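You operate a simulated robot arm through the tools that you are given. There is no shell and no other tool.

The job below is to be done with a simulated two-armed robot. You get a single attempt, and the scene is never put back.

## Task
Load the cone board: blue cone on disc 4, yellow cone on disc 6.
Fine: press the orange lever down first to hold the yarn, lift it again last; the other cones stay. Set down upright: what you pick out. Where these are worked on the way, their far stop is far enough and under half their travel is too little: orange lever.

Only the result counts: the job must be done as asked and must still hold three seconds after the hand-in. Knocking over, shifting, dropping, spilling or breaking anything else fails it.

## Robot
Two 7-joint arms with two-finger parallel grippers on one trunk, hanging from a carriage that runs on a gantry, over the field with the corners [-1.163, -2.209], [0.117, -2.22], [0.138, 0.08], [-1.142, 0.091] (x, y) and turns from -282 to 406 degrees about z. Base frame: it is fixed where the carriage stands at the start and does not move with it; the origin is on the floor, on the carriage's upright axis, x ahead of it, y to its left, z up. Lengths are in m, angles in degrees, forces in N, time in s.
The left shoulder is at the start at [0.04, 0.173, 1.547], the right one opposite. With the tool pointing down near the work surface each hand reaches from about 0.1 to 0.54 m from the robot's upright axis, wherever it stands, measured 20 degrees to its own side. Places, roughly: number 4 disc [0.4, 0.1, 0.8]; number 6 disc [0.2, 0.3, 0.8]; orange lever [0.6, 0.3, 1]. Payload 3.43 kg a hand.
The tool frame of a hand sits at the grasp point between the pads (the TCP): z along the fingers, y along the line on which they close. The tips reach 0.03 m beyond it. The gripper opens to 0.094 m. The fingers are 0.028 m wide and 0.01 m thick; the gripper's body (0.05 by 0.096 m) begins 0.055 m behind the TCP.
Orientation is that of the tool frame in the base frame, as [roll, pitch, yaw] about the fixed x, y, z axes, in that order (R = Rz(yaw) Ry(pitch) Rx(roll)). With the fingers straight down and closing along the base's y, the tool's x points along the base's -x, its y along +y and its z along -z.

## Interface
- The arms move only by the tool move_arm. It takes "left_increments", "right_increments" or both (then of equal length, played together; a hand with none holds still); each is a list of rows, each an object of numbers (a shift or turn left out is 0, a gripper value left out holds the last): "dx", "dy", "dz": the shift along the tool's x, y, z in units of 500 mm (1.0 is 500 mm); "rx", "ry", "rz": the turn, a rotation vector about the tool's x, y, z in units of 45 degrees (1.0 is 45 degrees); "gripper": the closure in counts, from 0 (fully open) to 255 (shut). In form: [{"dx": .., "dy": .., "dz": .., "rx": .., "ry": .., "rz": .., "gripper": ..}, ...]. A call has 1 to 20 rows; each row is the pose to reach, as a shift and turn from the pose commanded when the call began, along the tool's axes at that moment. A call with a number of a shift or a turn outside -1 to 1 is refused whole. Rows are played at 5 a second. More than 0.05 m and 8.6 degrees between two rows, or a gripper value outside its range, and nothing of the call is played. Where a pose cannot be reached the arm comes as near as it can. A force on the tool above 40 N (or 10 N above the force at the start of the call, whichever is more), or a blocked arm, ends the call early, and 0.2 s more pass. Each finger travels about 0.072 m/s and halts on what it meets, pressing with about 41 N; the grip force reading is that of the motor and also rises with nothing between the fingers. The clock runs only during rows and for 0.2 s after the last one: add rows that repeat a pose to give the fingers time. The reply holds the time, the measured pose of the TCP, the force on the tool along the base axes, the opening and the grip force, in the units named above and with some noise, with the torque about the TCP (base axes, N m) and any sound that the robot's microphone picked up.
- Cameras (640 x 400 px; columns grow to the right, rows downward): "scene" is now at [0.155, 0.0515, 1.8172]; the picture's right is [1.00, -0.07, 0.00], its down [-0.07, -0.93, -0.36] and it looks along [0.03, 0.36, -0.93] (base axes); focal length 259 px, centre (320, 200). "left" rides on the left gripper at [0.076, -0.014, -0.102] in its tool frame; the picture's right is [0.18, 0.98, 0.00], its down [-0.75, 0.14, -0.64] and it looks along [-0.63, 0.12, 0.77] (tool axes); focal length 243 px, centre (320, 200). "right" rides on the right gripper at [0.076, 0.014, -0.103] in its tool frame; the picture's right is [-0.18, 0.98, 0.00], its down [-0.75, -0.14, -0.64] and it looks along [-0.63, -0.12, 0.77] (tool axes); focal length 243 px, centre (320, 200).
- snapshot(camera): a new picture of that camera. No time passes.
- raise_lower(by): slides the trunk up (or, below 0, down) by that many m; the arms and the scene camera ride with it, the base frame stays. It gives what a move gives, with no picture.
- roll_base(legs): drives the robot by 1 to 6 legs, each [ahead, left, turn to the left] in m, m and degrees, along the robot's own axes; the way and the turn of a leg run together, so that a leg with both is an arc; at most 1.5 m and 180 degrees a leg. The arms and the cameras ride along, it lands a little off, and it stops where it bumps. It keeps to its track: a leg is cut to what the track allows. It gives what a move gives.
- aim_head(pan, tilt): turns the head with the scene camera to pan (to the left, within 86 degrees either way) and tilt (down, from -29 to 69), counted from straight ahead of the robot. It gives what a move gives.
- locate(camera, pixels): for up to 12 pixels [column, row] of the newest picture of that camera ("zoom" is the newest enlarged one), the place [x, y, z] in the base frame of the surface seen there, good to about 0.002 m, but the place of the scene camera against the robot may be out by one fixed shift of up to 0.012 m in any direction. No time passes.
- zoom(camera, box): a new picture of the part [left, top, right, bottom] of that camera's present view, enlarged. No time passes.
- close_job(): hands the job in; it is judged then, once.

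Unless the task says otherwise, let go and move clear before handing in.

The tools are called after "Emit:" as a command line: name --argument value ..., lists and objects as JSON in quotes. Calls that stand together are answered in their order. move_arm: Moves the arms, as the interface text tells. Its arguments: {"type":"object","properties":{"left_increments":{"type":"array"},"right_increments":{"type":"array"}},"required":[]} The other tools are called the same way: raise_lower (by) slides the trunk up or down; roll_base (legs) drives the base; aim_head (pan, tilt) turns the head that bears the scene camera; snapshot (camera) takes a picture; locate (camera, pixels) gives the place of the surface under pixels of a picture; zoom (camera, box) takes an enlarged picture of a part of a camera's view; close_job () hands the job in.

At the start:

```text
t: 0.0
left_tcp_pos: [0.3628, 0.4962, 1.2385]
left_ee_rot: [-180.0, 0.1, 180.0]
left_ft_force: [-0.8, -1.0, 0.8]
left_moment: [0.0, 0.02, 0.0]
left_grip_width: 0.0942
left_gripper_force: 0.0
right_tcp_pos: [0.4543, 0.0891, 1.2238]
right_ee_rot: [-179.9, 0.0, 180.0]
right_ft_force: [-0.4, -0.1, 0.1]
right_moment: [0.04, 0.01, 0.02]
right_grip_width: 0.0941
right_gripper_force: 0.1
trunk travel left (down, up): [-0.7, 0.081]
robot x, y, heading: [0.0014, 0.0003, -0.1]
head pan, tilt: [85.9, 68.8]
```

scene: 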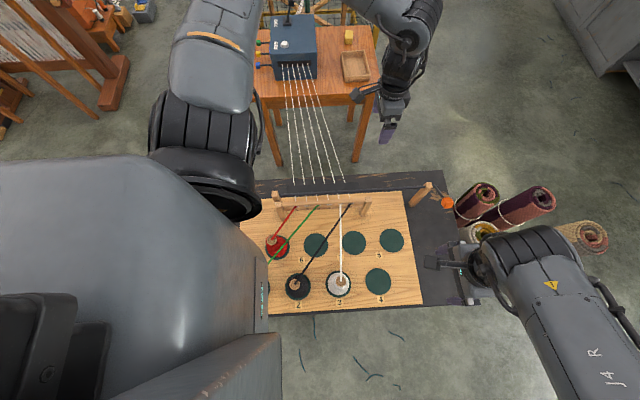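
right: 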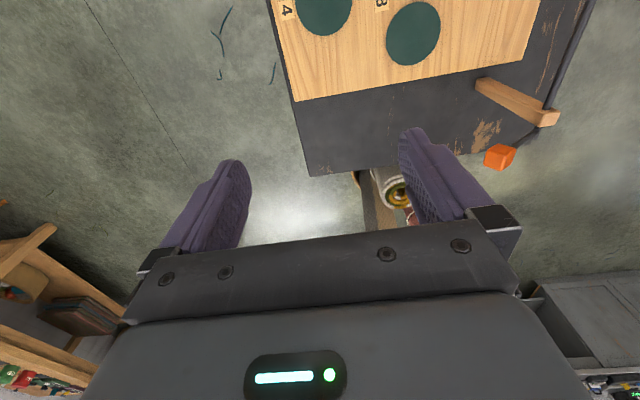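
left: 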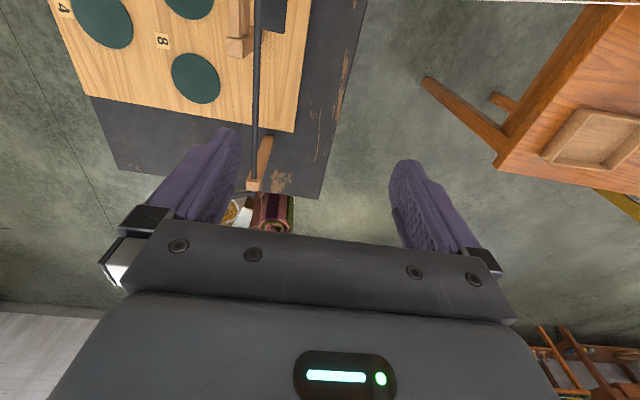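

The scene picture shows a board with discs 2–8, red, black and white cones with threads, and possibly more cones hidden behind the robot body at the left; the blue and yellow cones are not visible. I will zoom in and locate the main features first.

Emit:
zoom --camera "scene" --box '[230, 160, 470, 320]'

Emit:
zoom --camera "scene" --box '[230, 0, 470, 160]'

Emit:
locate --camera "scene" --pixels '[[278, 246], [316, 244], [354, 242], [391, 240], [297, 286], [338, 284], [377, 282], [446, 202], [422, 192], [278, 204], [365, 210], [296, 282]]'

```text
2.50 times, centred on (350, 240) of scene
```

zoom: 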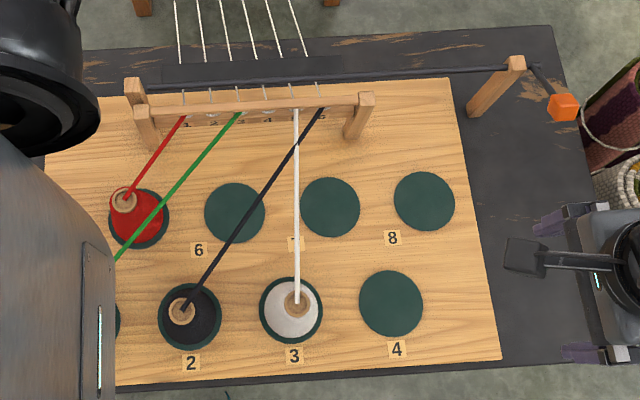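

```text
2.50 times, centred on (350, 80) of scene
```

zoom: 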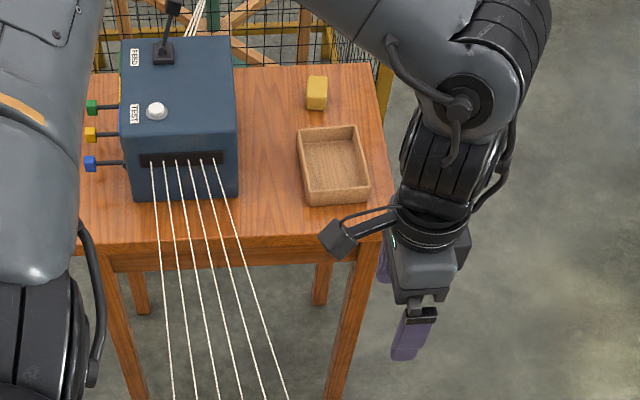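

```text
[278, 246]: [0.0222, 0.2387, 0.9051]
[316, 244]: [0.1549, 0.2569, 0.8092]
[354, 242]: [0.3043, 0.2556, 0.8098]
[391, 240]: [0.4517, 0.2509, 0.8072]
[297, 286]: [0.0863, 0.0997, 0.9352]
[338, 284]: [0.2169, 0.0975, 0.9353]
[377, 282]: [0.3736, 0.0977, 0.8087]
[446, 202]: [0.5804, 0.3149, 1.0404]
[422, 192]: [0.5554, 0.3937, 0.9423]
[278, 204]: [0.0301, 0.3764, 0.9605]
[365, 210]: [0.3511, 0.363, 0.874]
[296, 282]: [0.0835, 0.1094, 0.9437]
```

The board carries red (disc 5), black (2), white (3) and probably green (1) cones, with discs 4, 6, 7, 8 empty; the orange lever end is at about [0.58, 0.315, 1.04]. I now pan the head around to find the blue and yellow cones.

Emit:
aim_head --pan 0 --tilt 45

Emit:
snapshot --camera "scene"

Emit:
aim_head --pan -70 --tilt 45

Emit:
snapshot --camera "scene"

Emit:
aim_head --pan 80 --tilt 30

Emit:
snapshot --camera "scene"

```text
t: 1.6
left_tcp_pos: [0.3641, 0.4959, 1.2382]
left_ee_rot: [-179.9, 0.0, 179.9]
left_ft_force: [-0.8, 1.2, 0.2]
left_moment: [-0.02, 0.0, 0.04]
left_grip_width: 0.0939
left_gripper_force: 0.1
right_tcp_pos: [0.4541, 0.0892, 1.2238]
right_ee_rot: [-180.0, -0.1, -179.9]
right_ft_force: [-0.7, -0.4, 0.0]
right_moment: [0.01, 0.02, 0.01]
right_grip_width: 0.094
right_gripper_force: 0.1
trunk travel left (down, up): [-0.7, 0.081]
robot x, y, heading: [0.0021, 0.0014, 0.0]
head pan, tilt: [0.0, 45.0]
```

```text
taken
```

scene: 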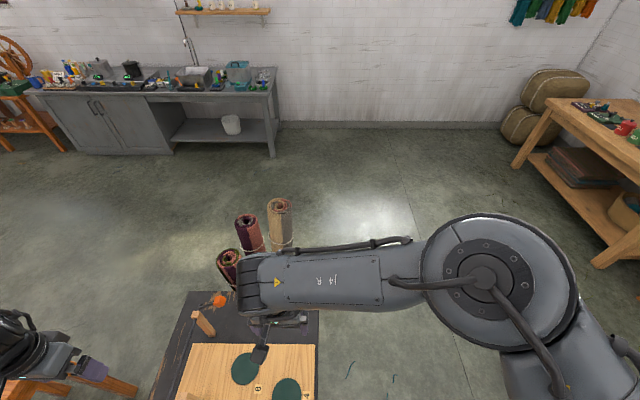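

```text
t: 3.0
left_tcp_pos: [0.3628, 0.4955, 1.2385]
left_ee_rot: [180.0, 0.1, 180.0]
left_ft_force: [-0.7, 0.4, -0.1]
left_moment: [0.04, -0.02, 0.02]
left_grip_width: 0.0939
left_gripper_force: 0.1
right_tcp_pos: [0.4543, 0.0889, 1.2244]
right_ee_rot: [-180.0, 0.1, 179.9]
right_ft_force: [0.4, 0.4, -0.1]
right_moment: [-0.01, -0.01, 0.03]
right_grip_width: 0.0938
right_gripper_force: 0.0
trunk travel left (down, up): [-0.7, 0.081]
robot x, y, heading: [-0.0019, 0.0019, 0.0]
head pan, tilt: [-70.0, 45.0]
```

```text
taken
```

scene: 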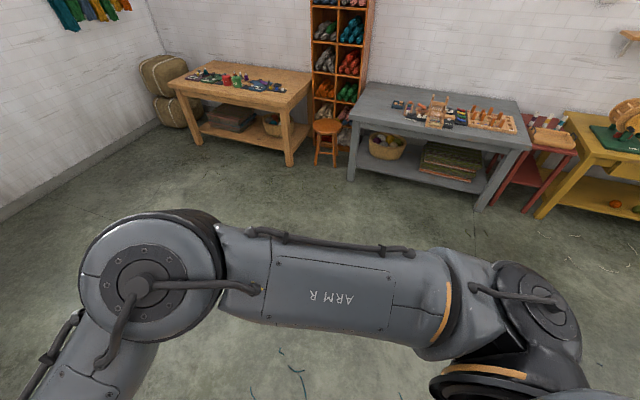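

```text
t: 5.4
left_tcp_pos: [0.3617, 0.4968, 1.2391]
left_ee_rot: [-180.0, 0.1, 180.0]
left_ft_force: [-0.5, -0.3, 0.3]
left_moment: [-0.01, 0.01, 0.01]
left_grip_width: 0.094
left_gripper_force: 0.1
right_tcp_pos: [0.4548, 0.0881, 1.2235]
right_ee_rot: [-180.0, 0.0, -179.9]
right_ft_force: [0.1, 0.9, -0.3]
right_moment: [0.01, -0.03, -0.01]
right_grip_width: 0.0939
right_gripper_force: 0.0
trunk travel left (down, up): [-0.7, 0.081]
robot x, y, heading: [-0.0036, -0.004, 0.1]
head pan, tilt: [80.0, 30.0]
```

```text
taken
```

scene: 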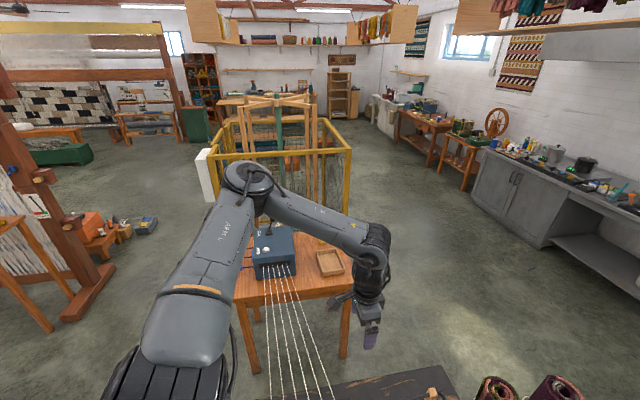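

No cones seen yet ahead or to the left in the far room; the tables to the right (pan −70) have small things on them. I look again there with zoom and location.

Emit:
aim_head --pan -80 --tilt 35

Emit:
snapshot --camera "scene"

Emit:
zoom --camera "scene" --box '[340, 100, 640, 300]'

Emit:
zoom --camera "scene" --box '[180, 80, 480, 280]'

```text
t: 7.8
left_tcp_pos: [0.3629, 0.4969, 1.2391]
left_ee_rot: [-180.0, 0.0, 180.0]
left_ft_force: [-0.1, -0.3, -0.2]
left_moment: [0.01, 0.02, -0.01]
left_grip_width: 0.0941
left_gripper_force: 0.0
right_tcp_pos: [0.4543, 0.0884, 1.224]
right_ee_rot: [-179.9, 0.0, -180.0]
right_ft_force: [0.1, -0.1, 0.3]
right_moment: [-0.02, 0.02, 0.0]
right_grip_width: 0.094
right_gripper_force: 0.1
trunk travel left (down, up): [-0.7, 0.081]
robot x, y, heading: [0.0003, 0.001, 0.1]
head pan, tilt: [-80.0, 35.0]
```

```text
taken
```

scene: 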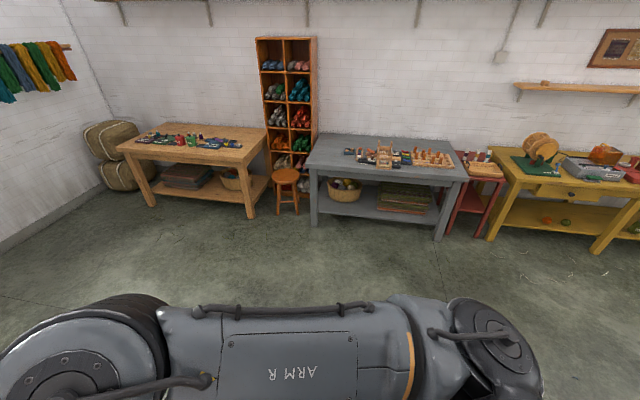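

```text
2.00 times, centred on (490, 200) of scene
```

zoom: 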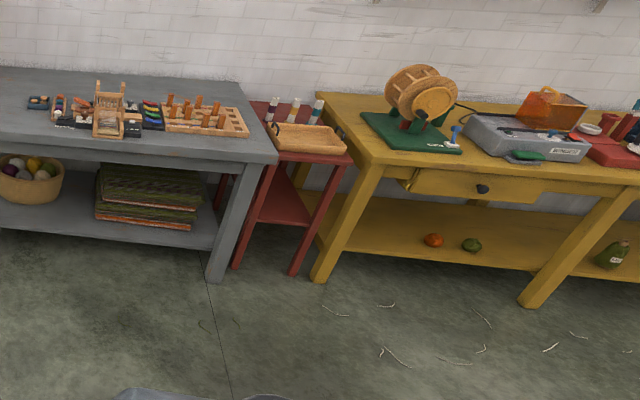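

```text
2.00 times, centred on (330, 180) of scene
```

zoom: 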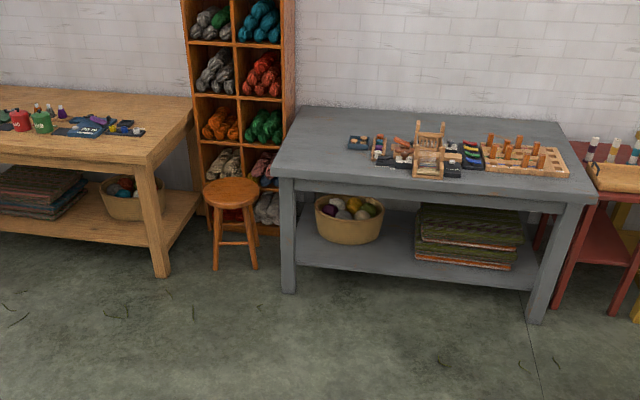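

On the small red table near (480,165) there are three cone-like objects next to a tray. I zoom tighter and locate them.

Emit:
zoom --camera "scene" --box '[440, 130, 536, 190]'

Emit:
zoom --camera "scene" --box '[540, 120, 640, 200]'

Emit:
zoom --camera "scene" --box '[120, 110, 260, 190]'

Emit:
locate --camera "scene" --pixels '[[476, 160], [488, 160], [486, 172], [540, 170], [405, 158], [190, 142], [450, 180]]'

```text
6.67 times, centred on (488, 160) of scene
```

zoom: 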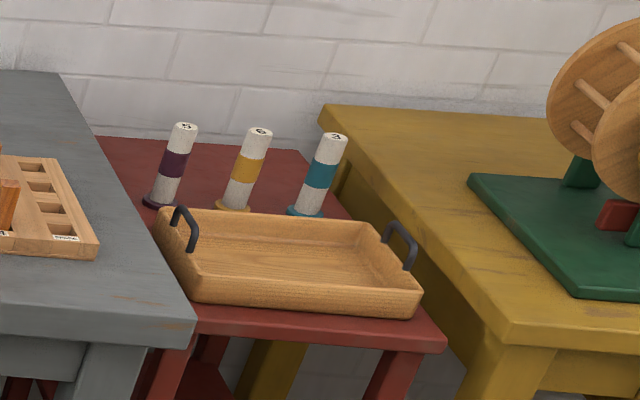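

```text
5.00 times, centred on (590, 160) of scene
```

zoom: 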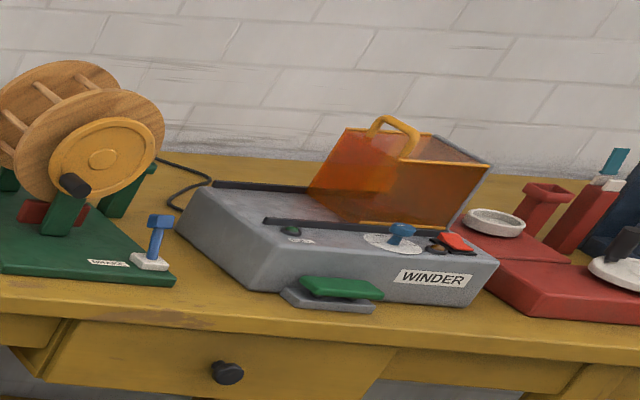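

```text
4.57 times, centred on (190, 150) of scene
```

zoom: 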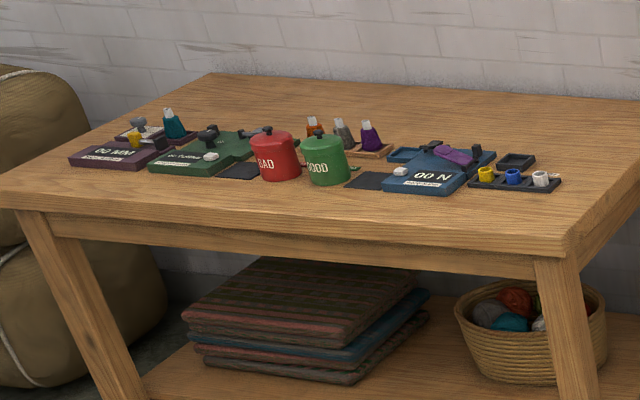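

```text
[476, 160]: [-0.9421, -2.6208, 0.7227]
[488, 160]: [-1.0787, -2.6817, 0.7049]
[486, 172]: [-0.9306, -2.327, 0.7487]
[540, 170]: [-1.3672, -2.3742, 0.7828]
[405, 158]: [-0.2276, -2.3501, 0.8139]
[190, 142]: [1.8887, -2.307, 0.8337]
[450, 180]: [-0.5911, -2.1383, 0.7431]
```

No blue or yellow cone is seen on these tables yet (the red table at [-0.94,-2.6,0.72] has labelled purple/yellow/teal bobbins). I back away to the right from the board and turn left to look behind.

Emit:
roll_base --legs '[[0, -0.5, 0], [0, 0, 100]]'

Emit:
aim_head --pan 60 --tilt 40

Emit:
snapshot --camera "scene"

Emit:
aim_head --pan -10 --tilt 50

Emit:
snapshot --camera "scene"

```text
t: 15.0
left_tcp_pos: [-0.5512, -0.2399, 1.2389]
left_ee_rot: [-180.0, 0.0, -79.5]
left_ft_force: [0.7, 0.0, 0.2]
left_moment: [0.01, 0.01, -0.02]
left_grip_width: 0.0939
left_gripper_force: 0.0
right_tcp_pos: [-0.1667, -0.0737, 1.2239]
right_ee_rot: [-179.9, -0.1, -79.4]
right_ft_force: [0.2, 0.3, 0.2]
right_moment: [0.02, -0.04, 0.0]
right_grip_width: 0.094
right_gripper_force: 0.0
trunk travel left (down, up): [-0.7, 0.081]
robot x, y, heading: [0.0048, -0.505, 100.4]
head pan, tilt: [-80.0, 35.0]
```

```text
t: 17.2
left_tcp_pos: [-0.5512, -0.2397, 1.2384]
left_ee_rot: [180.0, -0.1, -79.5]
left_ft_force: [-0.4, 1.0, 1.3]
left_moment: [-0.02, -0.02, 0.0]
left_grip_width: 0.094
left_gripper_force: 0.0
right_tcp_pos: [-0.1671, -0.0749, 1.2245]
right_ee_rot: [-179.9, -0.1, -79.5]
right_ft_force: [-0.2, -0.6, 0.5]
right_moment: [-0.03, 0.0, -0.03]
right_grip_width: 0.0939
right_gripper_force: 0.0
trunk travel left (down, up): [-0.7, 0.081]
robot x, y, heading: [0.0028, -0.5067, 100.6]
head pan, tilt: [60.0, 40.0]
```

```text
taken
```

scene: 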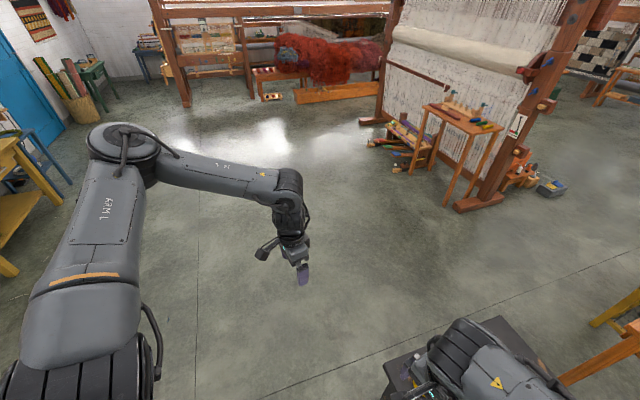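

```text
t: 18.6
left_tcp_pos: [-0.55, -0.2393, 1.2397]
left_ee_rot: [-179.9, 0.0, -79.4]
left_ft_force: [0.6, -0.1, 0.2]
left_moment: [0.03, -0.02, 0.02]
left_grip_width: 0.0943
left_gripper_force: 0.0
right_tcp_pos: [-0.1669, -0.0738, 1.2239]
right_ee_rot: [-179.9, 0.0, -79.5]
right_ft_force: [0.5, 0.1, 0.5]
right_moment: [0.01, 0.0, 0.04]
right_grip_width: 0.0938
right_gripper_force: 0.0
trunk travel left (down, up): [-0.7, 0.081]
robot x, y, heading: [0.0026, -0.5067, 100.4]
head pan, tilt: [-10.0, 50.0]
```

```text
taken
```

scene: 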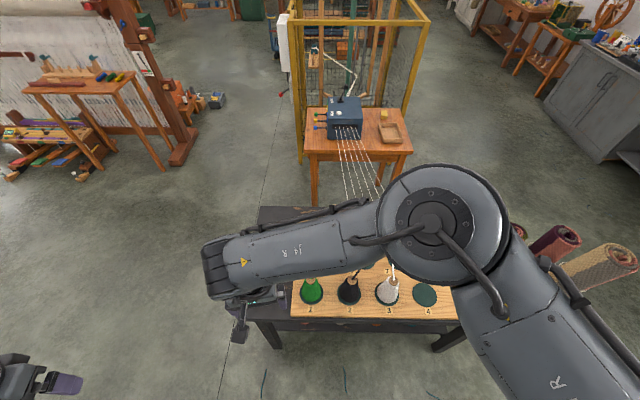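

The board region is now visible but only green, black, white and red cones are there; no blue/yellow anywhere on this side. I turn towards the benches at y ≈ −2.3 for a closer look.

Emit:
roll_base --legs '[[0, 0, -180], [0, 0, -10.4], [0.6, 0, 0], [0, -0.5, 0]]'

Emit:
aim_head --pan 0 --tilt 40

Emit:
snapshot --camera "scene"

```text
t: 32.7
left_tcp_pos: [-0.0228, -1.465, 1.2374]
left_ee_rot: [-179.9, 0.0, 88.6]
left_ft_force: [-0.1, 0.1, -0.6]
left_moment: [0.0, -0.04, 0.0]
left_grip_width: 0.094
left_gripper_force: 0.1
right_tcp_pos: [-0.4335, -1.545, 1.2236]
right_ee_rot: [-180.0, 0.0, 88.5]
right_ft_force: [-0.5, 0.2, -0.9]
right_moment: [0.0, -0.01, 0.02]
right_grip_width: 0.0941
right_gripper_force: 0.1
trunk travel left (down, up): [-0.7, 0.081]
robot x, y, heading: [-0.5116, -1.0875, -91.6]
head pan, tilt: [-10.0, 50.0]
```

```text
t: 33.4
left_tcp_pos: [-0.0246, -1.4644, 1.2384]
left_ee_rot: [-179.9, -0.1, 88.6]
left_ft_force: [-0.5, 1.0, 0.9]
left_moment: [-0.01, -0.01, 0.02]
left_grip_width: 0.0942
left_gripper_force: 0.1
right_tcp_pos: [-0.4335, -1.5466, 1.2239]
right_ee_rot: [180.0, 0.0, 88.6]
right_ft_force: [0.1, -0.1, -0.2]
right_moment: [-0.01, 0.0, 0.03]
right_grip_width: 0.0939
right_gripper_force: 0.1
trunk travel left (down, up): [-0.7, 0.081]
robot x, y, heading: [-0.5087, -1.0917, -91.7]
head pan, tilt: [0.0, 40.0]
```

```text
taken
```

scene: 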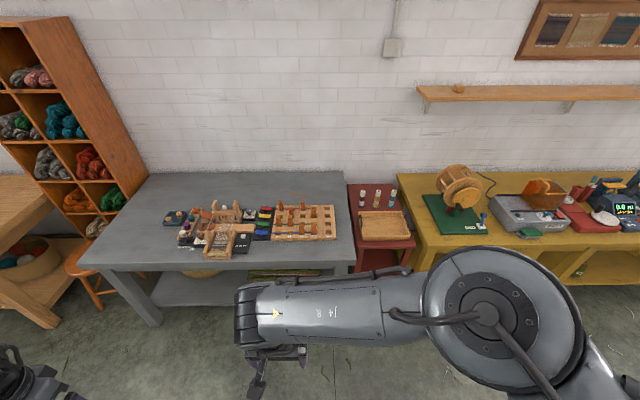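

Emit:
zoom --camera "scene" --box '[150, 180, 350, 270]'

Emit:
zoom --camera "scene" --box '[340, 160, 640, 260]'

Emit:
zoom --camera "scene" --box '[340, 60, 640, 160]'

Emit:
locate --camera "scene" --pixels '[[303, 222], [225, 220], [180, 215], [265, 215], [385, 230], [378, 195], [455, 190], [520, 215], [605, 215], [625, 210]]'

```text
3.20 times, centred on (250, 225) of scene
```

zoom: 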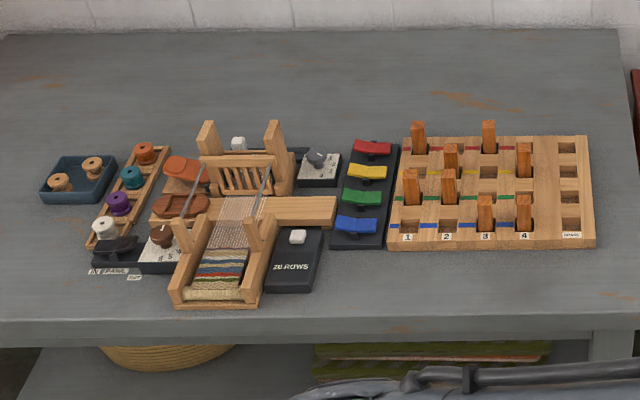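

```text
2.13 times, centred on (490, 210) of scene
```

zoom: 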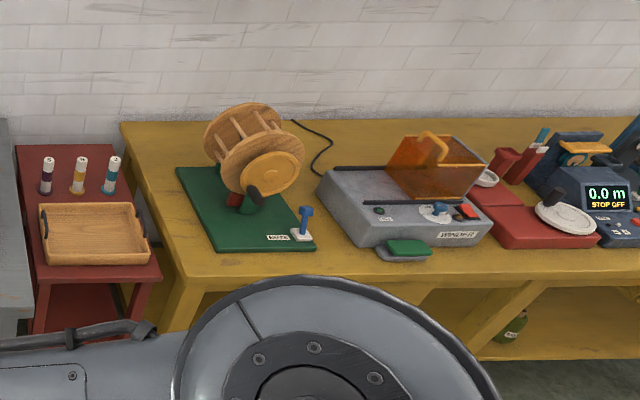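

```text
2.13 times, centred on (490, 110) of scene
```

zoom: 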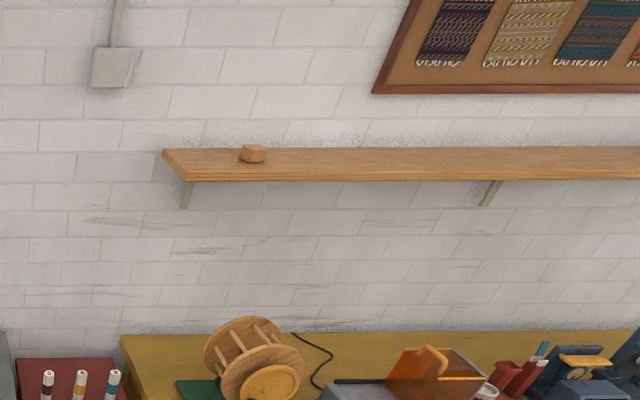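

```text
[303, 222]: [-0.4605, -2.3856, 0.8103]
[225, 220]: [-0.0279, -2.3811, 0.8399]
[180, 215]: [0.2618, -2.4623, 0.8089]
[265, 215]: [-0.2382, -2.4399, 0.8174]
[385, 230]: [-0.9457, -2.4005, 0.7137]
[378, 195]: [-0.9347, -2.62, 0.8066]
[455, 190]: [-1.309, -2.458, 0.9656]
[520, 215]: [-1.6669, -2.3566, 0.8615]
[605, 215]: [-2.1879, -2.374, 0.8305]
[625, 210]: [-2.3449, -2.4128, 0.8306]
```

No blue/yellow cones on these benches. The initial views showed a white basket with something golden beside the rugs near the board's right end (right camera (395,190)); I go back to look at that and the sides of the cone board.

Emit:
roll_base --legs '[[0, 0, 91.7], [0.4, 0.5, 0], [0, 0, 45]]'

Emit:
aim_head --pan 0 --tilt 45

Emit:
snapshot --camera "scene"

Emit:
aim_head --pan -40 --tilt 50

Emit:
snapshot --camera "scene"

```text
t: 43.0
left_tcp_pos: [-0.2491, 0.033, 1.2395]
left_ee_rot: [180.0, -0.1, -132.5]
left_ft_force: [0.0, 0.7, 0.3]
left_moment: [0.02, -0.02, 0.03]
left_grip_width: 0.0941
left_gripper_force: 0.1
right_tcp_pos: [0.113, -0.1758, 1.2232]
right_ee_rot: [-179.9, 0.0, -132.4]
right_ft_force: [0.4, -0.7, 0.1]
right_moment: [0.01, 0.01, -0.02]
right_grip_width: 0.0942
right_gripper_force: 0.1
trunk travel left (down, up): [-0.7, 0.081]
robot x, y, heading: [-0.1268, -0.5698, 47.8]
head pan, tilt: [0.0, 40.0]
```

```text
t: 43.7
left_tcp_pos: [-0.2488, 0.0321, 1.2387]
left_ee_rot: [180.0, 0.0, -132.5]
left_ft_force: [0.2, -1.2, 1.2]
left_moment: [0.01, -0.01, -0.01]
left_grip_width: 0.0943
left_gripper_force: 0.0
right_tcp_pos: [0.1135, -0.1745, 1.2247]
right_ee_rot: [-180.0, 0.0, -132.4]
right_ft_force: [-0.2, -0.3, -0.3]
right_moment: [-0.01, 0.02, 0.02]
right_grip_width: 0.0941
right_gripper_force: 0.1
trunk travel left (down, up): [-0.7, 0.081]
robot x, y, heading: [-0.1284, -0.5695, 47.6]
head pan, tilt: [0.0, 45.0]
```

```text
taken
```

scene: 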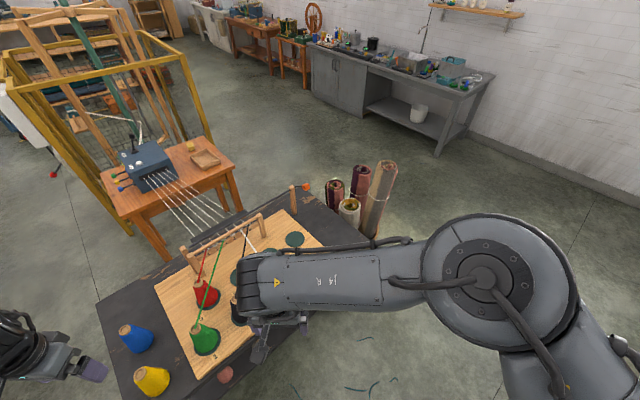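

```text
t: 44.8
left_tcp_pos: [-0.2496, 0.0322, 1.239]
left_ee_rot: [-180.0, 0.0, -132.4]
left_ft_force: [-0.7, -0.1, 0.6]
left_moment: [-0.03, -0.01, 0.0]
left_grip_width: 0.094
left_gripper_force: 0.0
right_tcp_pos: [0.1132, -0.1758, 1.2248]
right_ee_rot: [179.9, 0.0, -132.3]
right_ft_force: [-0.2, -0.8, 0.0]
right_moment: [-0.02, -0.01, 0.03]
right_grip_width: 0.094
right_gripper_force: 0.1
trunk travel left (down, up): [-0.7, 0.081]
robot x, y, heading: [-0.1274, -0.5691, 47.5]
head pan, tilt: [-40.0, 50.0]
```

```text
taken
```

scene: 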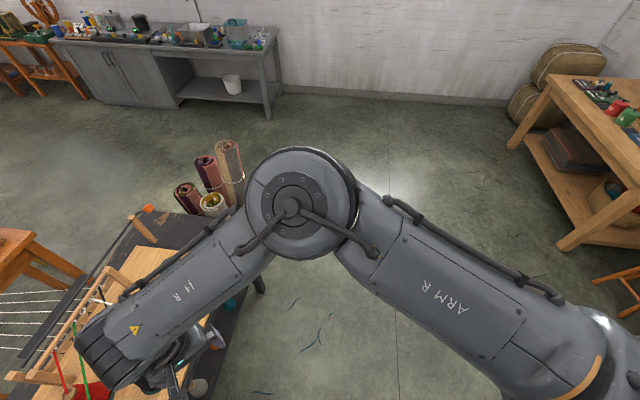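

The blue cone (135,340) and yellow cone (152,380) stand on the dark table at the board's left end; something pinkish is at (225,375). I pan the head back to look closely and locate them.

Emit:
aim_head --pan 20 --tilt 60

Emit:
snapshot --camera "scene"

Emit:
snapshot --camera "left"

Emit:
snapshot --camera "right"

```text
t: 46.1
left_tcp_pos: [-0.2503, 0.0307, 1.2392]
left_ee_rot: [180.0, -0.1, -132.4]
left_ft_force: [-0.2, 0.0, 0.1]
left_moment: [0.01, -0.03, -0.02]
left_grip_width: 0.094
left_gripper_force: 0.1
right_tcp_pos: [0.1134, -0.1749, 1.2235]
right_ee_rot: [180.0, 0.0, -132.4]
right_ft_force: [-0.1, 0.3, -1.2]
right_moment: [0.02, 0.01, -0.03]
right_grip_width: 0.094
right_gripper_force: 0.0
trunk travel left (down, up): [-0.7, 0.081]
robot x, y, heading: [-0.131, -0.5715, 47.5]
head pan, tilt: [20.0, 60.0]
```

```text
taken
```

scene: 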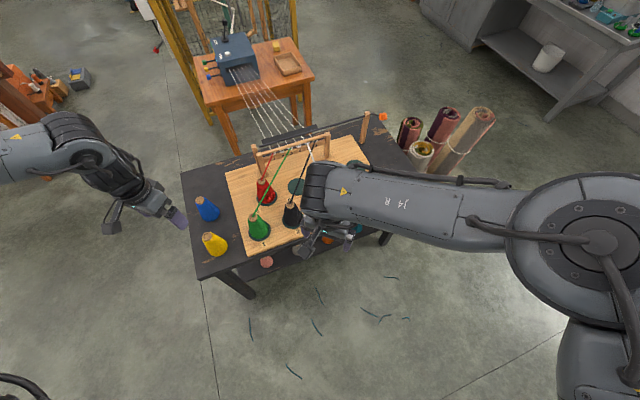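

```text
taken
```

left: 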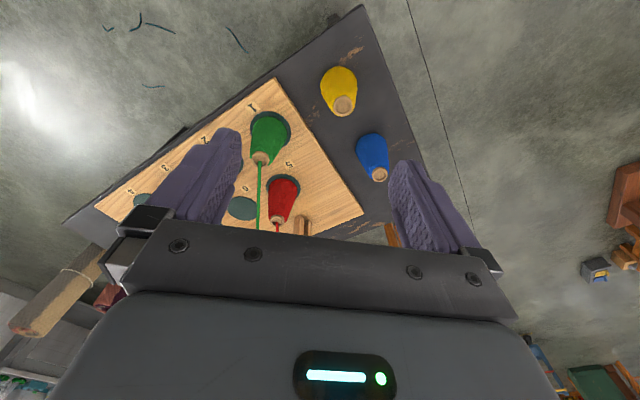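

```text
taken
```

right: 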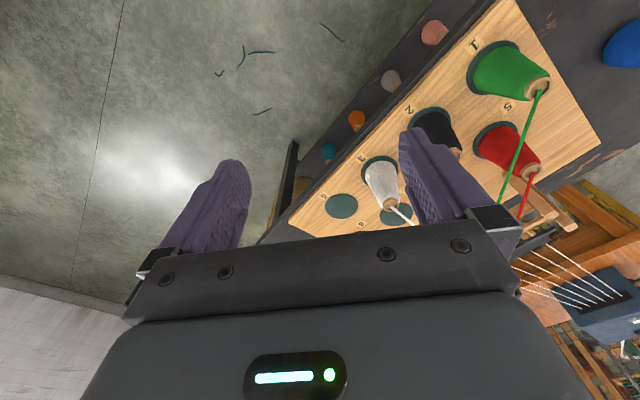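

Emit:
zoom --camera "scene" --box '[180, 120, 340, 280]'

Emit:
locate --camera "scene" --pixels '[[202, 201], [208, 236], [254, 217], [264, 183], [290, 206], [266, 262], [260, 165], [326, 142], [366, 118], [384, 116]]'

Emit:
zoom --camera "scene" --box '[340, 90, 500, 190]'

Emit:
locate --camera "left" --pixels '[[342, 107], [379, 174], [338, 80], [372, 150], [325, 118], [360, 189], [380, 100], [395, 140]]'

```text
2.50 times, centred on (260, 200) of scene
```

zoom: 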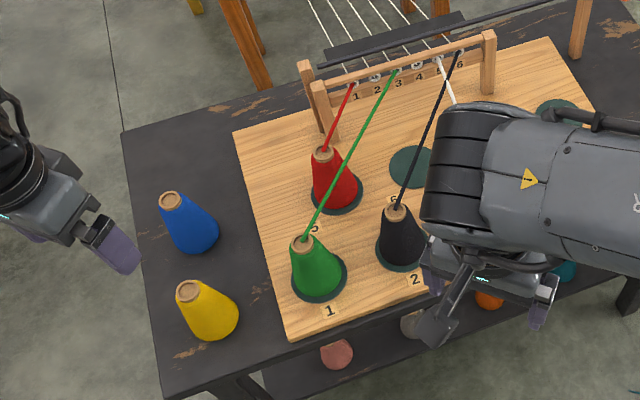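

```text
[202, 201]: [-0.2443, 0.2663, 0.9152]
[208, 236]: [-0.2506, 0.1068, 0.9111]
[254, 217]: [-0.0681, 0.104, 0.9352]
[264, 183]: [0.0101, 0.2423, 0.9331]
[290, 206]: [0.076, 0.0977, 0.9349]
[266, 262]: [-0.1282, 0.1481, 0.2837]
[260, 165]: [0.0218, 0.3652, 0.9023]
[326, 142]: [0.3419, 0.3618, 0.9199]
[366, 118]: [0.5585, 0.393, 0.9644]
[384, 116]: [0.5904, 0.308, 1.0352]
```

```text
4.00 times, centred on (420, 140) of scene
```

zoom: 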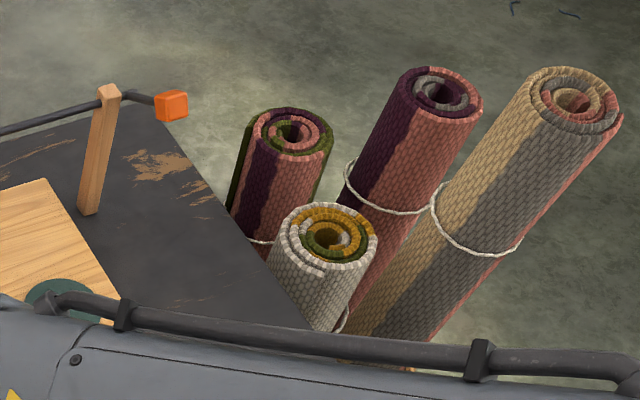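

```text
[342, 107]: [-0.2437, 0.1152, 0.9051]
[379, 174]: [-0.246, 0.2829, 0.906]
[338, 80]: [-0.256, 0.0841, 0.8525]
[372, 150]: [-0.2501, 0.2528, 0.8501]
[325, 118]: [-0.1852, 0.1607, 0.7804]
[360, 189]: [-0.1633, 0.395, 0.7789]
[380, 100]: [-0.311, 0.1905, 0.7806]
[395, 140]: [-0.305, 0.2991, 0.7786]
```

Left camera shows yellow cone top at about [-0.244,0.115,0.905] and blue at [-0.246,0.283,0.906], standing on the table at z≈0.779. I zoom in on the cones and the lever for shape details.

Emit:
zoom --camera "left" --box '[220, 50, 420, 230]'

Emit:
locate --camera "left" --pixels '[[342, 105], [331, 103], [354, 103], [343, 116], [335, 66], [378, 173], [371, 175], [387, 173], [380, 181], [320, 85], [357, 85]]'

Emit:
zoom --camera "scene" --box '[350, 100, 400, 140]'

Emit:
locate --camera "zoom" --pixels '[[420, 170], [400, 220], [460, 200], [360, 200], [330, 190], [210, 140], [100, 200], [200, 350]]'

```text
2.22 times, centred on (320, 140) of left
```

zoom: 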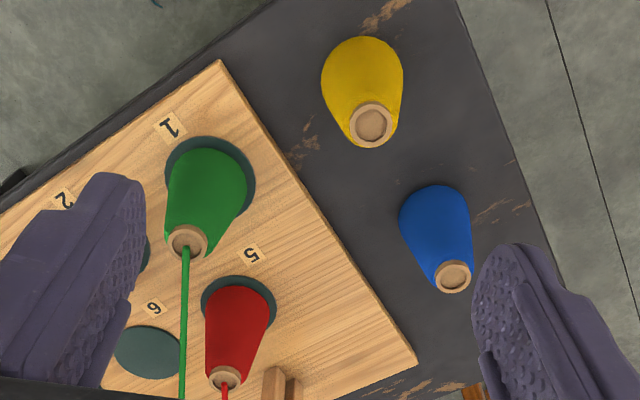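

```text
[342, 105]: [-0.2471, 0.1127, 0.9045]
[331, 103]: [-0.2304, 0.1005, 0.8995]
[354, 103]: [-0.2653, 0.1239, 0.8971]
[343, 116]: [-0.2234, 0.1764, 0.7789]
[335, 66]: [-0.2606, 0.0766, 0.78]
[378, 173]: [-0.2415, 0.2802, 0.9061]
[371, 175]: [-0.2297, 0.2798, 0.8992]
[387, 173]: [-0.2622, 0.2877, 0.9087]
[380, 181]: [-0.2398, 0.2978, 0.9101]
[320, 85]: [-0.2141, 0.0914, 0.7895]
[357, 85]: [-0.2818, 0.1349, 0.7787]
```

```text
10.00 times, centred on (375, 120) of scene
```

zoom: 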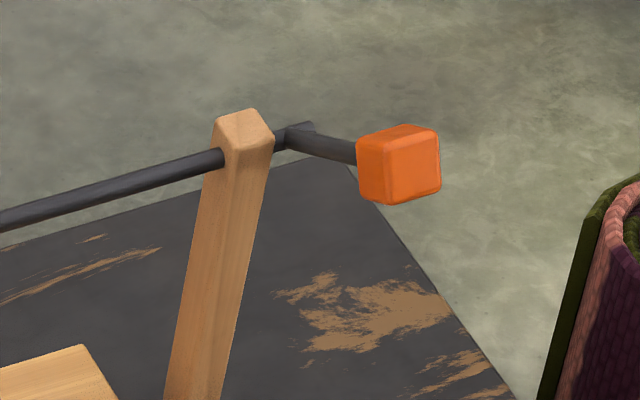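

```text
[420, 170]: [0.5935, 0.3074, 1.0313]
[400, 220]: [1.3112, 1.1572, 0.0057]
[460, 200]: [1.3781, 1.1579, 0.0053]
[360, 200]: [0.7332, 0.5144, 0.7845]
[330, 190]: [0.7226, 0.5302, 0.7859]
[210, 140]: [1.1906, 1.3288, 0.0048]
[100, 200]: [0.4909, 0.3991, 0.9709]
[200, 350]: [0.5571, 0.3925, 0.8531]
```

The lever knob is an orange cube near [0.593,0.307,1.03], hinged on a bar at y≈0.395, z≈0.97. Before driving in, I check the height of the feeder box near where the left hand would pass.

Emit:
locate --camera "scene" --pixels '[[235, 42], [226, 36], [287, 62], [250, 60], [228, 12], [212, 75], [275, 45], [270, 120], [300, 138]]'

Emit:
zoom --camera "scene" --box '[180, 0, 340, 100]'

```text
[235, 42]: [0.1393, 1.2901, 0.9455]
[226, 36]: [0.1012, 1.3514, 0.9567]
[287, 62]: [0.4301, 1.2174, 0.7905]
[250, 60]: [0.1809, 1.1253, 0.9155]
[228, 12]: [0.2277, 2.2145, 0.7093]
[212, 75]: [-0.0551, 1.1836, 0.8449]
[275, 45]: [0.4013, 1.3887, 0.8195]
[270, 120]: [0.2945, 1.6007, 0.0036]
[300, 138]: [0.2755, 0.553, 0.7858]
```

```text
4.00 times, centred on (260, 50) of scene
```

zoom: 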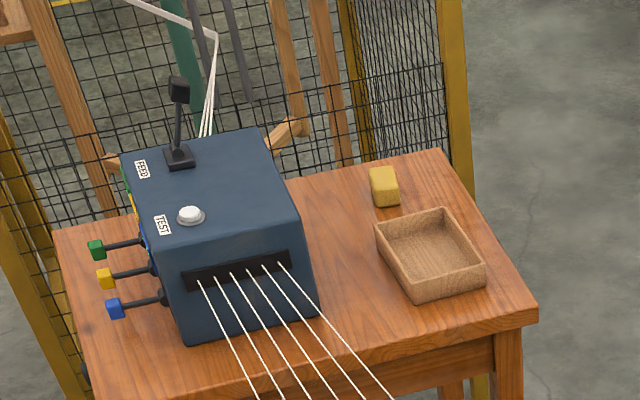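

The feeder is at y>1.1 and below z≈1.1, so nothing is in the way. I drive to about [0.10, 0.03], heading ~48, to bring the right hand within reach of the lever.

Emit:
roll_base --legs '[[0.6, 0.235, 0]]'

Emit:
aim_head --pan -20 --tilt 60

Emit:
snapshot --camera "scene"

Emit:
snapshot --camera "right"

Emit:
snapshot --camera "left"

```text
t: 49.6
left_tcp_pos: [-0.0192, 0.6267, 1.2388]
left_ee_rot: [-180.0, 0.0, -132.7]
left_ft_force: [0.6, -1.1, -0.8]
left_moment: [-0.01, 0.01, -0.05]
left_grip_width: 0.0943
left_gripper_force: 0.0
right_tcp_pos: [0.3406, 0.4179, 1.2245]
right_ee_rot: [180.0, 0.1, -132.7]
right_ft_force: [0.4, 0.8, -0.3]
right_moment: [-0.03, -0.01, 0.01]
right_grip_width: 0.0941
right_gripper_force: 0.0
trunk travel left (down, up): [-0.7, 0.081]
robot x, y, heading: [0.1018, 0.0243, 47.4]
head pan, tilt: [20.0, 60.0]
```

```text
t: 50.7
left_tcp_pos: [-0.0204, 0.6266, 1.2382]
left_ee_rot: [180.0, 0.0, -132.8]
left_ft_force: [-0.6, 0.3, 0.1]
left_moment: [0.01, -0.03, -0.01]
left_grip_width: 0.094
left_gripper_force: 0.1
right_tcp_pos: [0.3421, 0.4166, 1.2237]
right_ee_rot: [180.0, 0.0, -132.8]
right_ft_force: [-0.8, 0.2, 0.1]
right_moment: [0.01, 0.03, 0.04]
right_grip_width: 0.0943
right_gripper_force: 0.1
trunk travel left (down, up): [-0.7, 0.081]
robot x, y, heading: [0.0982, 0.0235, 47.2]
head pan, tilt: [-20.0, 60.0]
```

```text
taken
```

scene: 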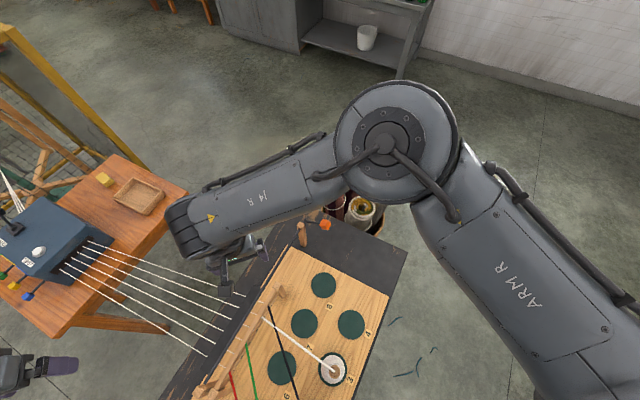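

```text
taken
```

right: 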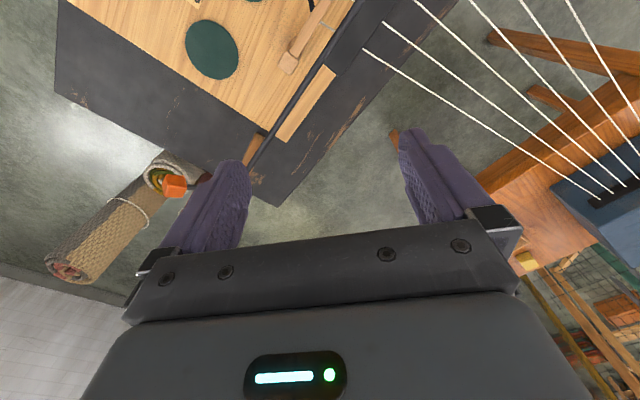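

```text
taken
```

left: 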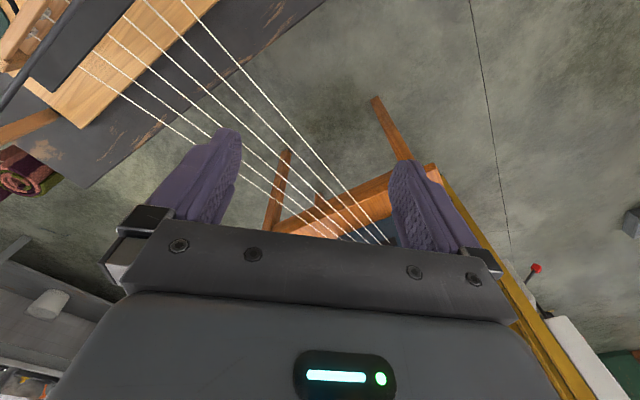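

The right camera sees the orange knob at (174,187), next to the left finger, and the bar. I locate these points accurately with the wrist camera.

Emit:
zoom --camera "right" --box '[120, 110, 300, 220]'

Emit:
locate --camera "right" --pixels '[[174, 187], [166, 182], [182, 183], [176, 179], [262, 155], [280, 130], [255, 140], [258, 162], [211, 50], [288, 60]]'

Emit:
locate --camera "scene" --pixels '[[325, 225], [350, 324], [323, 285], [304, 323], [281, 367], [333, 369]]'

```text
3.56 times, centred on (210, 165) of right
```

zoom: 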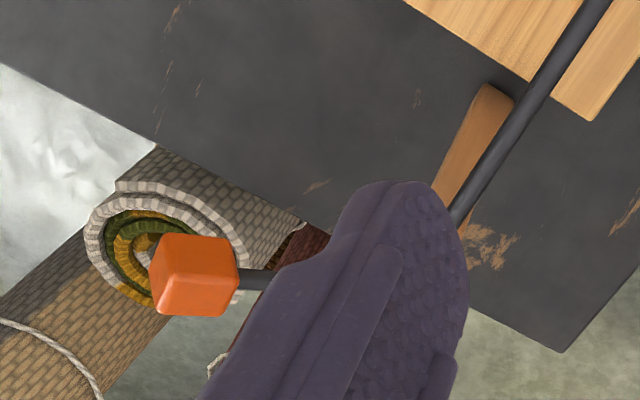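

```text
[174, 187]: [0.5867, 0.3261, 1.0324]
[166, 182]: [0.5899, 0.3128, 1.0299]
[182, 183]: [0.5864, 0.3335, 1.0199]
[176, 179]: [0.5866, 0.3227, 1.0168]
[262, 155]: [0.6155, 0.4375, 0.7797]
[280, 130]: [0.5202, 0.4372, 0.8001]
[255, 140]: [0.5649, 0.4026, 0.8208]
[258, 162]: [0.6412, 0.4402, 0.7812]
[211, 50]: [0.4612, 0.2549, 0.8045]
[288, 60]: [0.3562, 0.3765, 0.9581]
```

```text
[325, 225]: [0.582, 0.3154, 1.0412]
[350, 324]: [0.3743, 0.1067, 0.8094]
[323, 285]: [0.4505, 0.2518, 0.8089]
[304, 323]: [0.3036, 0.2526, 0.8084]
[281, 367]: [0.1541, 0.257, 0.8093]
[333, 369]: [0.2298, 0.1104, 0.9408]
```

The wrist camera puts the knob's visible faces at about [0.588,0.322,1.03]. I move the right hand above it with fingers closing along x (yaw −90), closing the gripper on the way, staying high at z≈1.17.

Emit:
move_arm --right_increments '[{"dx": -0.024, "dy": -0.062, "dz": 0.013, "rz": -0.119}, {"dx": -0.048, "dy": -0.124, "dz": 0.027, "rz": -0.238}, {"dx": -0.072, "dy": -0.187, "dz": 0.04, "rz": -0.357}, {"dx": -0.096, "dy": -0.249, "dz": 0.053, "rz": -0.476}, {"dx": -0.12, "dy": -0.311, "dz": 0.067, "rz": -0.594}, {"dx": -0.144, "dy": -0.373, "dz": 0.08, "rz": -0.713}, {"dx": -0.168, "dy": -0.436, "dz": 0.094, "rz": -0.832}, {"dx": -0.192, "dy": -0.498, "dz": 0.107, "rz": -0.951}, {"dx": -0.192, "dy": -0.498, "dz": 0.107, "rz": -0.951}]'

Emit:
snapshot --camera "right"

Emit:
snapshot --camera "scene"

```text
t: 52.5
left_tcp_pos: [-0.0189, 0.6274, 1.2392]
left_ee_rot: [-180.0, 0.1, -132.6]
left_ft_force: [0.5, 0.0, 0.4]
left_moment: [-0.05, 0.01, 0.0]
left_grip_width: 0.0941
left_gripper_force: 0.1
right_tcp_pos: [0.2714, 0.2306, 1.2311]
right_ee_rot: [173.2, -8.0, -98.9]
right_ft_force: [-1.3, 1.1, 0.1]
right_moment: [0.03, 0.02, 0.03]
right_grip_width: 0.094
right_gripper_force: 0.0
right hand out of reach, approached as far as the arm can: row 2, 3, 4, 5, 6, 7, 8, 9
trunk travel left (down, up): [-0.7, 0.081]
robot x, y, heading: [0.098, 0.0234, 47.5]
head pan, tilt: [-20.0, 60.0]
stopped in row 9 (right hand): the arm was blocked; the commanded pose is now the measured one
```

```text
taken
```

right: 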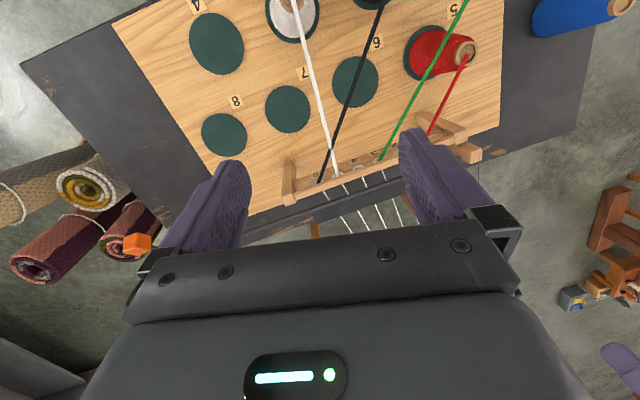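

```text
taken
```

scene: 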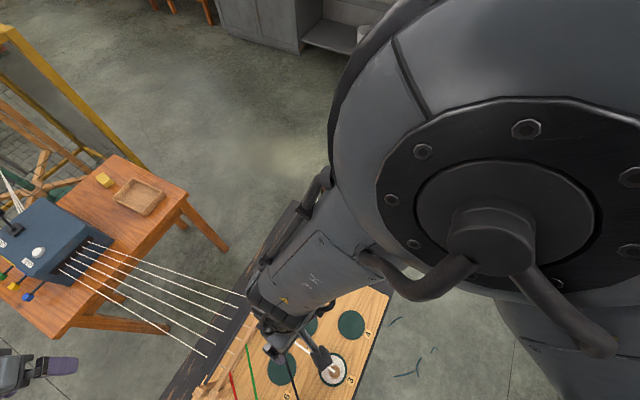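

The arm could not follow that yaw turn and ended tucked near the head (TCP at [0.271,0.231,1.231], tilted). I bring it back to its earlier pose and will pick a better base heading.

Emit:
move_arm --right_increments '[{"dx": -0.048, "dy": -0.01, "dz": -0.006, "rx": 0.012, "ry": -0.027, "rz": 0.092}, {"dx": -0.097, "dy": -0.019, "dz": -0.012, "rx": 0.024, "ry": -0.054, "rz": 0.185}, {"dx": -0.146, "dy": -0.029, "dz": -0.018, "rx": 0.035, "ry": -0.081, "rz": 0.277}, {"dx": -0.194, "dy": -0.038, "dz": -0.024, "rx": 0.047, "ry": -0.108, "rz": 0.37}, {"dx": -0.242, "dy": -0.048, "dz": -0.031, "rx": 0.059, "ry": -0.136, "rz": 0.462}, {"dx": -0.291, "dy": -0.058, "dz": -0.037, "rx": 0.07, "ry": -0.163, "rz": 0.555}, {"dx": -0.34, "dy": -0.067, "dz": -0.043, "rx": 0.082, "ry": -0.19, "rz": 0.647}, {"dx": -0.388, "dy": -0.077, "dz": -0.049, "rx": 0.094, "ry": -0.217, "rz": 0.74}, {"dx": -0.388, "dy": -0.077, "dz": -0.049, "rx": 0.094, "ry": -0.217, "rz": 0.74}]'

Emit:
snapshot --camera "scene"

```text
t: 54.5
left_tcp_pos: [-0.0208, 0.6275, 1.2385]
left_ee_rot: [180.0, 0.0, -132.7]
left_ft_force: [-0.2, -0.3, 0.0]
left_moment: [0.01, 0.0, -0.05]
left_grip_width: 0.0942
left_gripper_force: 0.0
right_tcp_pos: [0.3403, 0.4156, 1.2234]
right_ee_rot: [-179.8, 0.1, -132.5]
right_ft_force: [0.0, 0.1, -1.1]
right_moment: [0.0, -0.01, 0.0]
right_grip_width: 0.0941
right_gripper_force: 0.1
trunk travel left (down, up): [-0.7, 0.081]
robot x, y, heading: [0.0987, 0.0238, 47.1]
head pan, tilt: [-20.0, 60.0]
```

```text
taken
```

scene: 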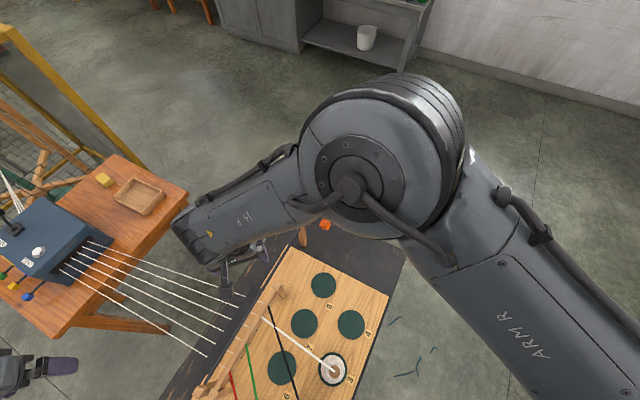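

The hand is back at [0.340,0.416,1.223]. I nudge the base a little closer to the lever, then try moving the hand there in small steps without any yaw turn.

Emit:
roll_base --legs '[[0.052, 0.008, 0]]'

Emit:
move_arm --right_increments '[{"dx": 0.0, "dy": -0.05, "dz": 0.0}, {"dx": 0.0, "dy": -0.1, "dz": 0.0}, {"dx": 0.0, "dy": -0.15, "dz": 0.0}, {"dx": 0.0, "dy": -0.2, "dz": 0.0}, {"dx": 0.0, "dy": -0.2, "dz": 0.0}]'

Emit:
snapshot --camera "scene"

```text
t: 55.4
left_tcp_pos: [0.0077, 0.6696, 1.2401]
left_ee_rot: [-180.0, 0.0, -132.7]
left_ft_force: [0.6, 0.2, 0.1]
left_moment: [-0.01, -0.04, 0.0]
left_grip_width: 0.094
left_gripper_force: 0.2
right_tcp_pos: [0.3692, 0.4586, 1.2219]
right_ee_rot: [-179.8, 0.1, -132.4]
right_ft_force: [0.2, -0.2, -0.2]
right_moment: [-0.01, 0.03, 0.0]
right_grip_width: 0.0942
right_gripper_force: 0.0
trunk travel left (down, up): [-0.7, 0.081]
robot x, y, heading: [0.1249, 0.067, 47.5]
head pan, tilt: [-20.0, 60.0]
```

```text
t: 56.6
left_tcp_pos: [0.0071, 0.67, 1.2379]
left_ee_rot: [180.0, -0.1, -132.7]
left_ft_force: [0.1, 0.4, -0.4]
left_moment: [0.02, -0.01, 0.01]
left_grip_width: 0.094
left_gripper_force: 0.2
right_tcp_pos: [0.4439, 0.3927, 1.2241]
right_ee_rot: [-179.7, 0.0, -132.4]
right_ft_force: [0.0, 0.2, -0.5]
right_moment: [-0.01, 0.02, 0.03]
right_grip_width: 0.0942
right_gripper_force: 0.1
trunk travel left (down, up): [-0.7, 0.081]
robot x, y, heading: [0.1232, 0.0647, 46.7]
head pan, tilt: [-20.0, 60.0]
```

```text
taken
```

scene: 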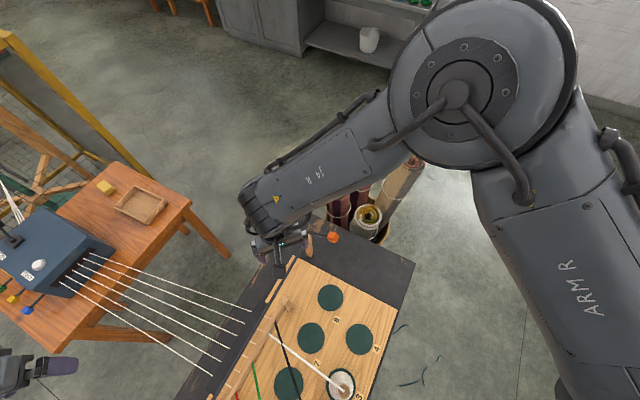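

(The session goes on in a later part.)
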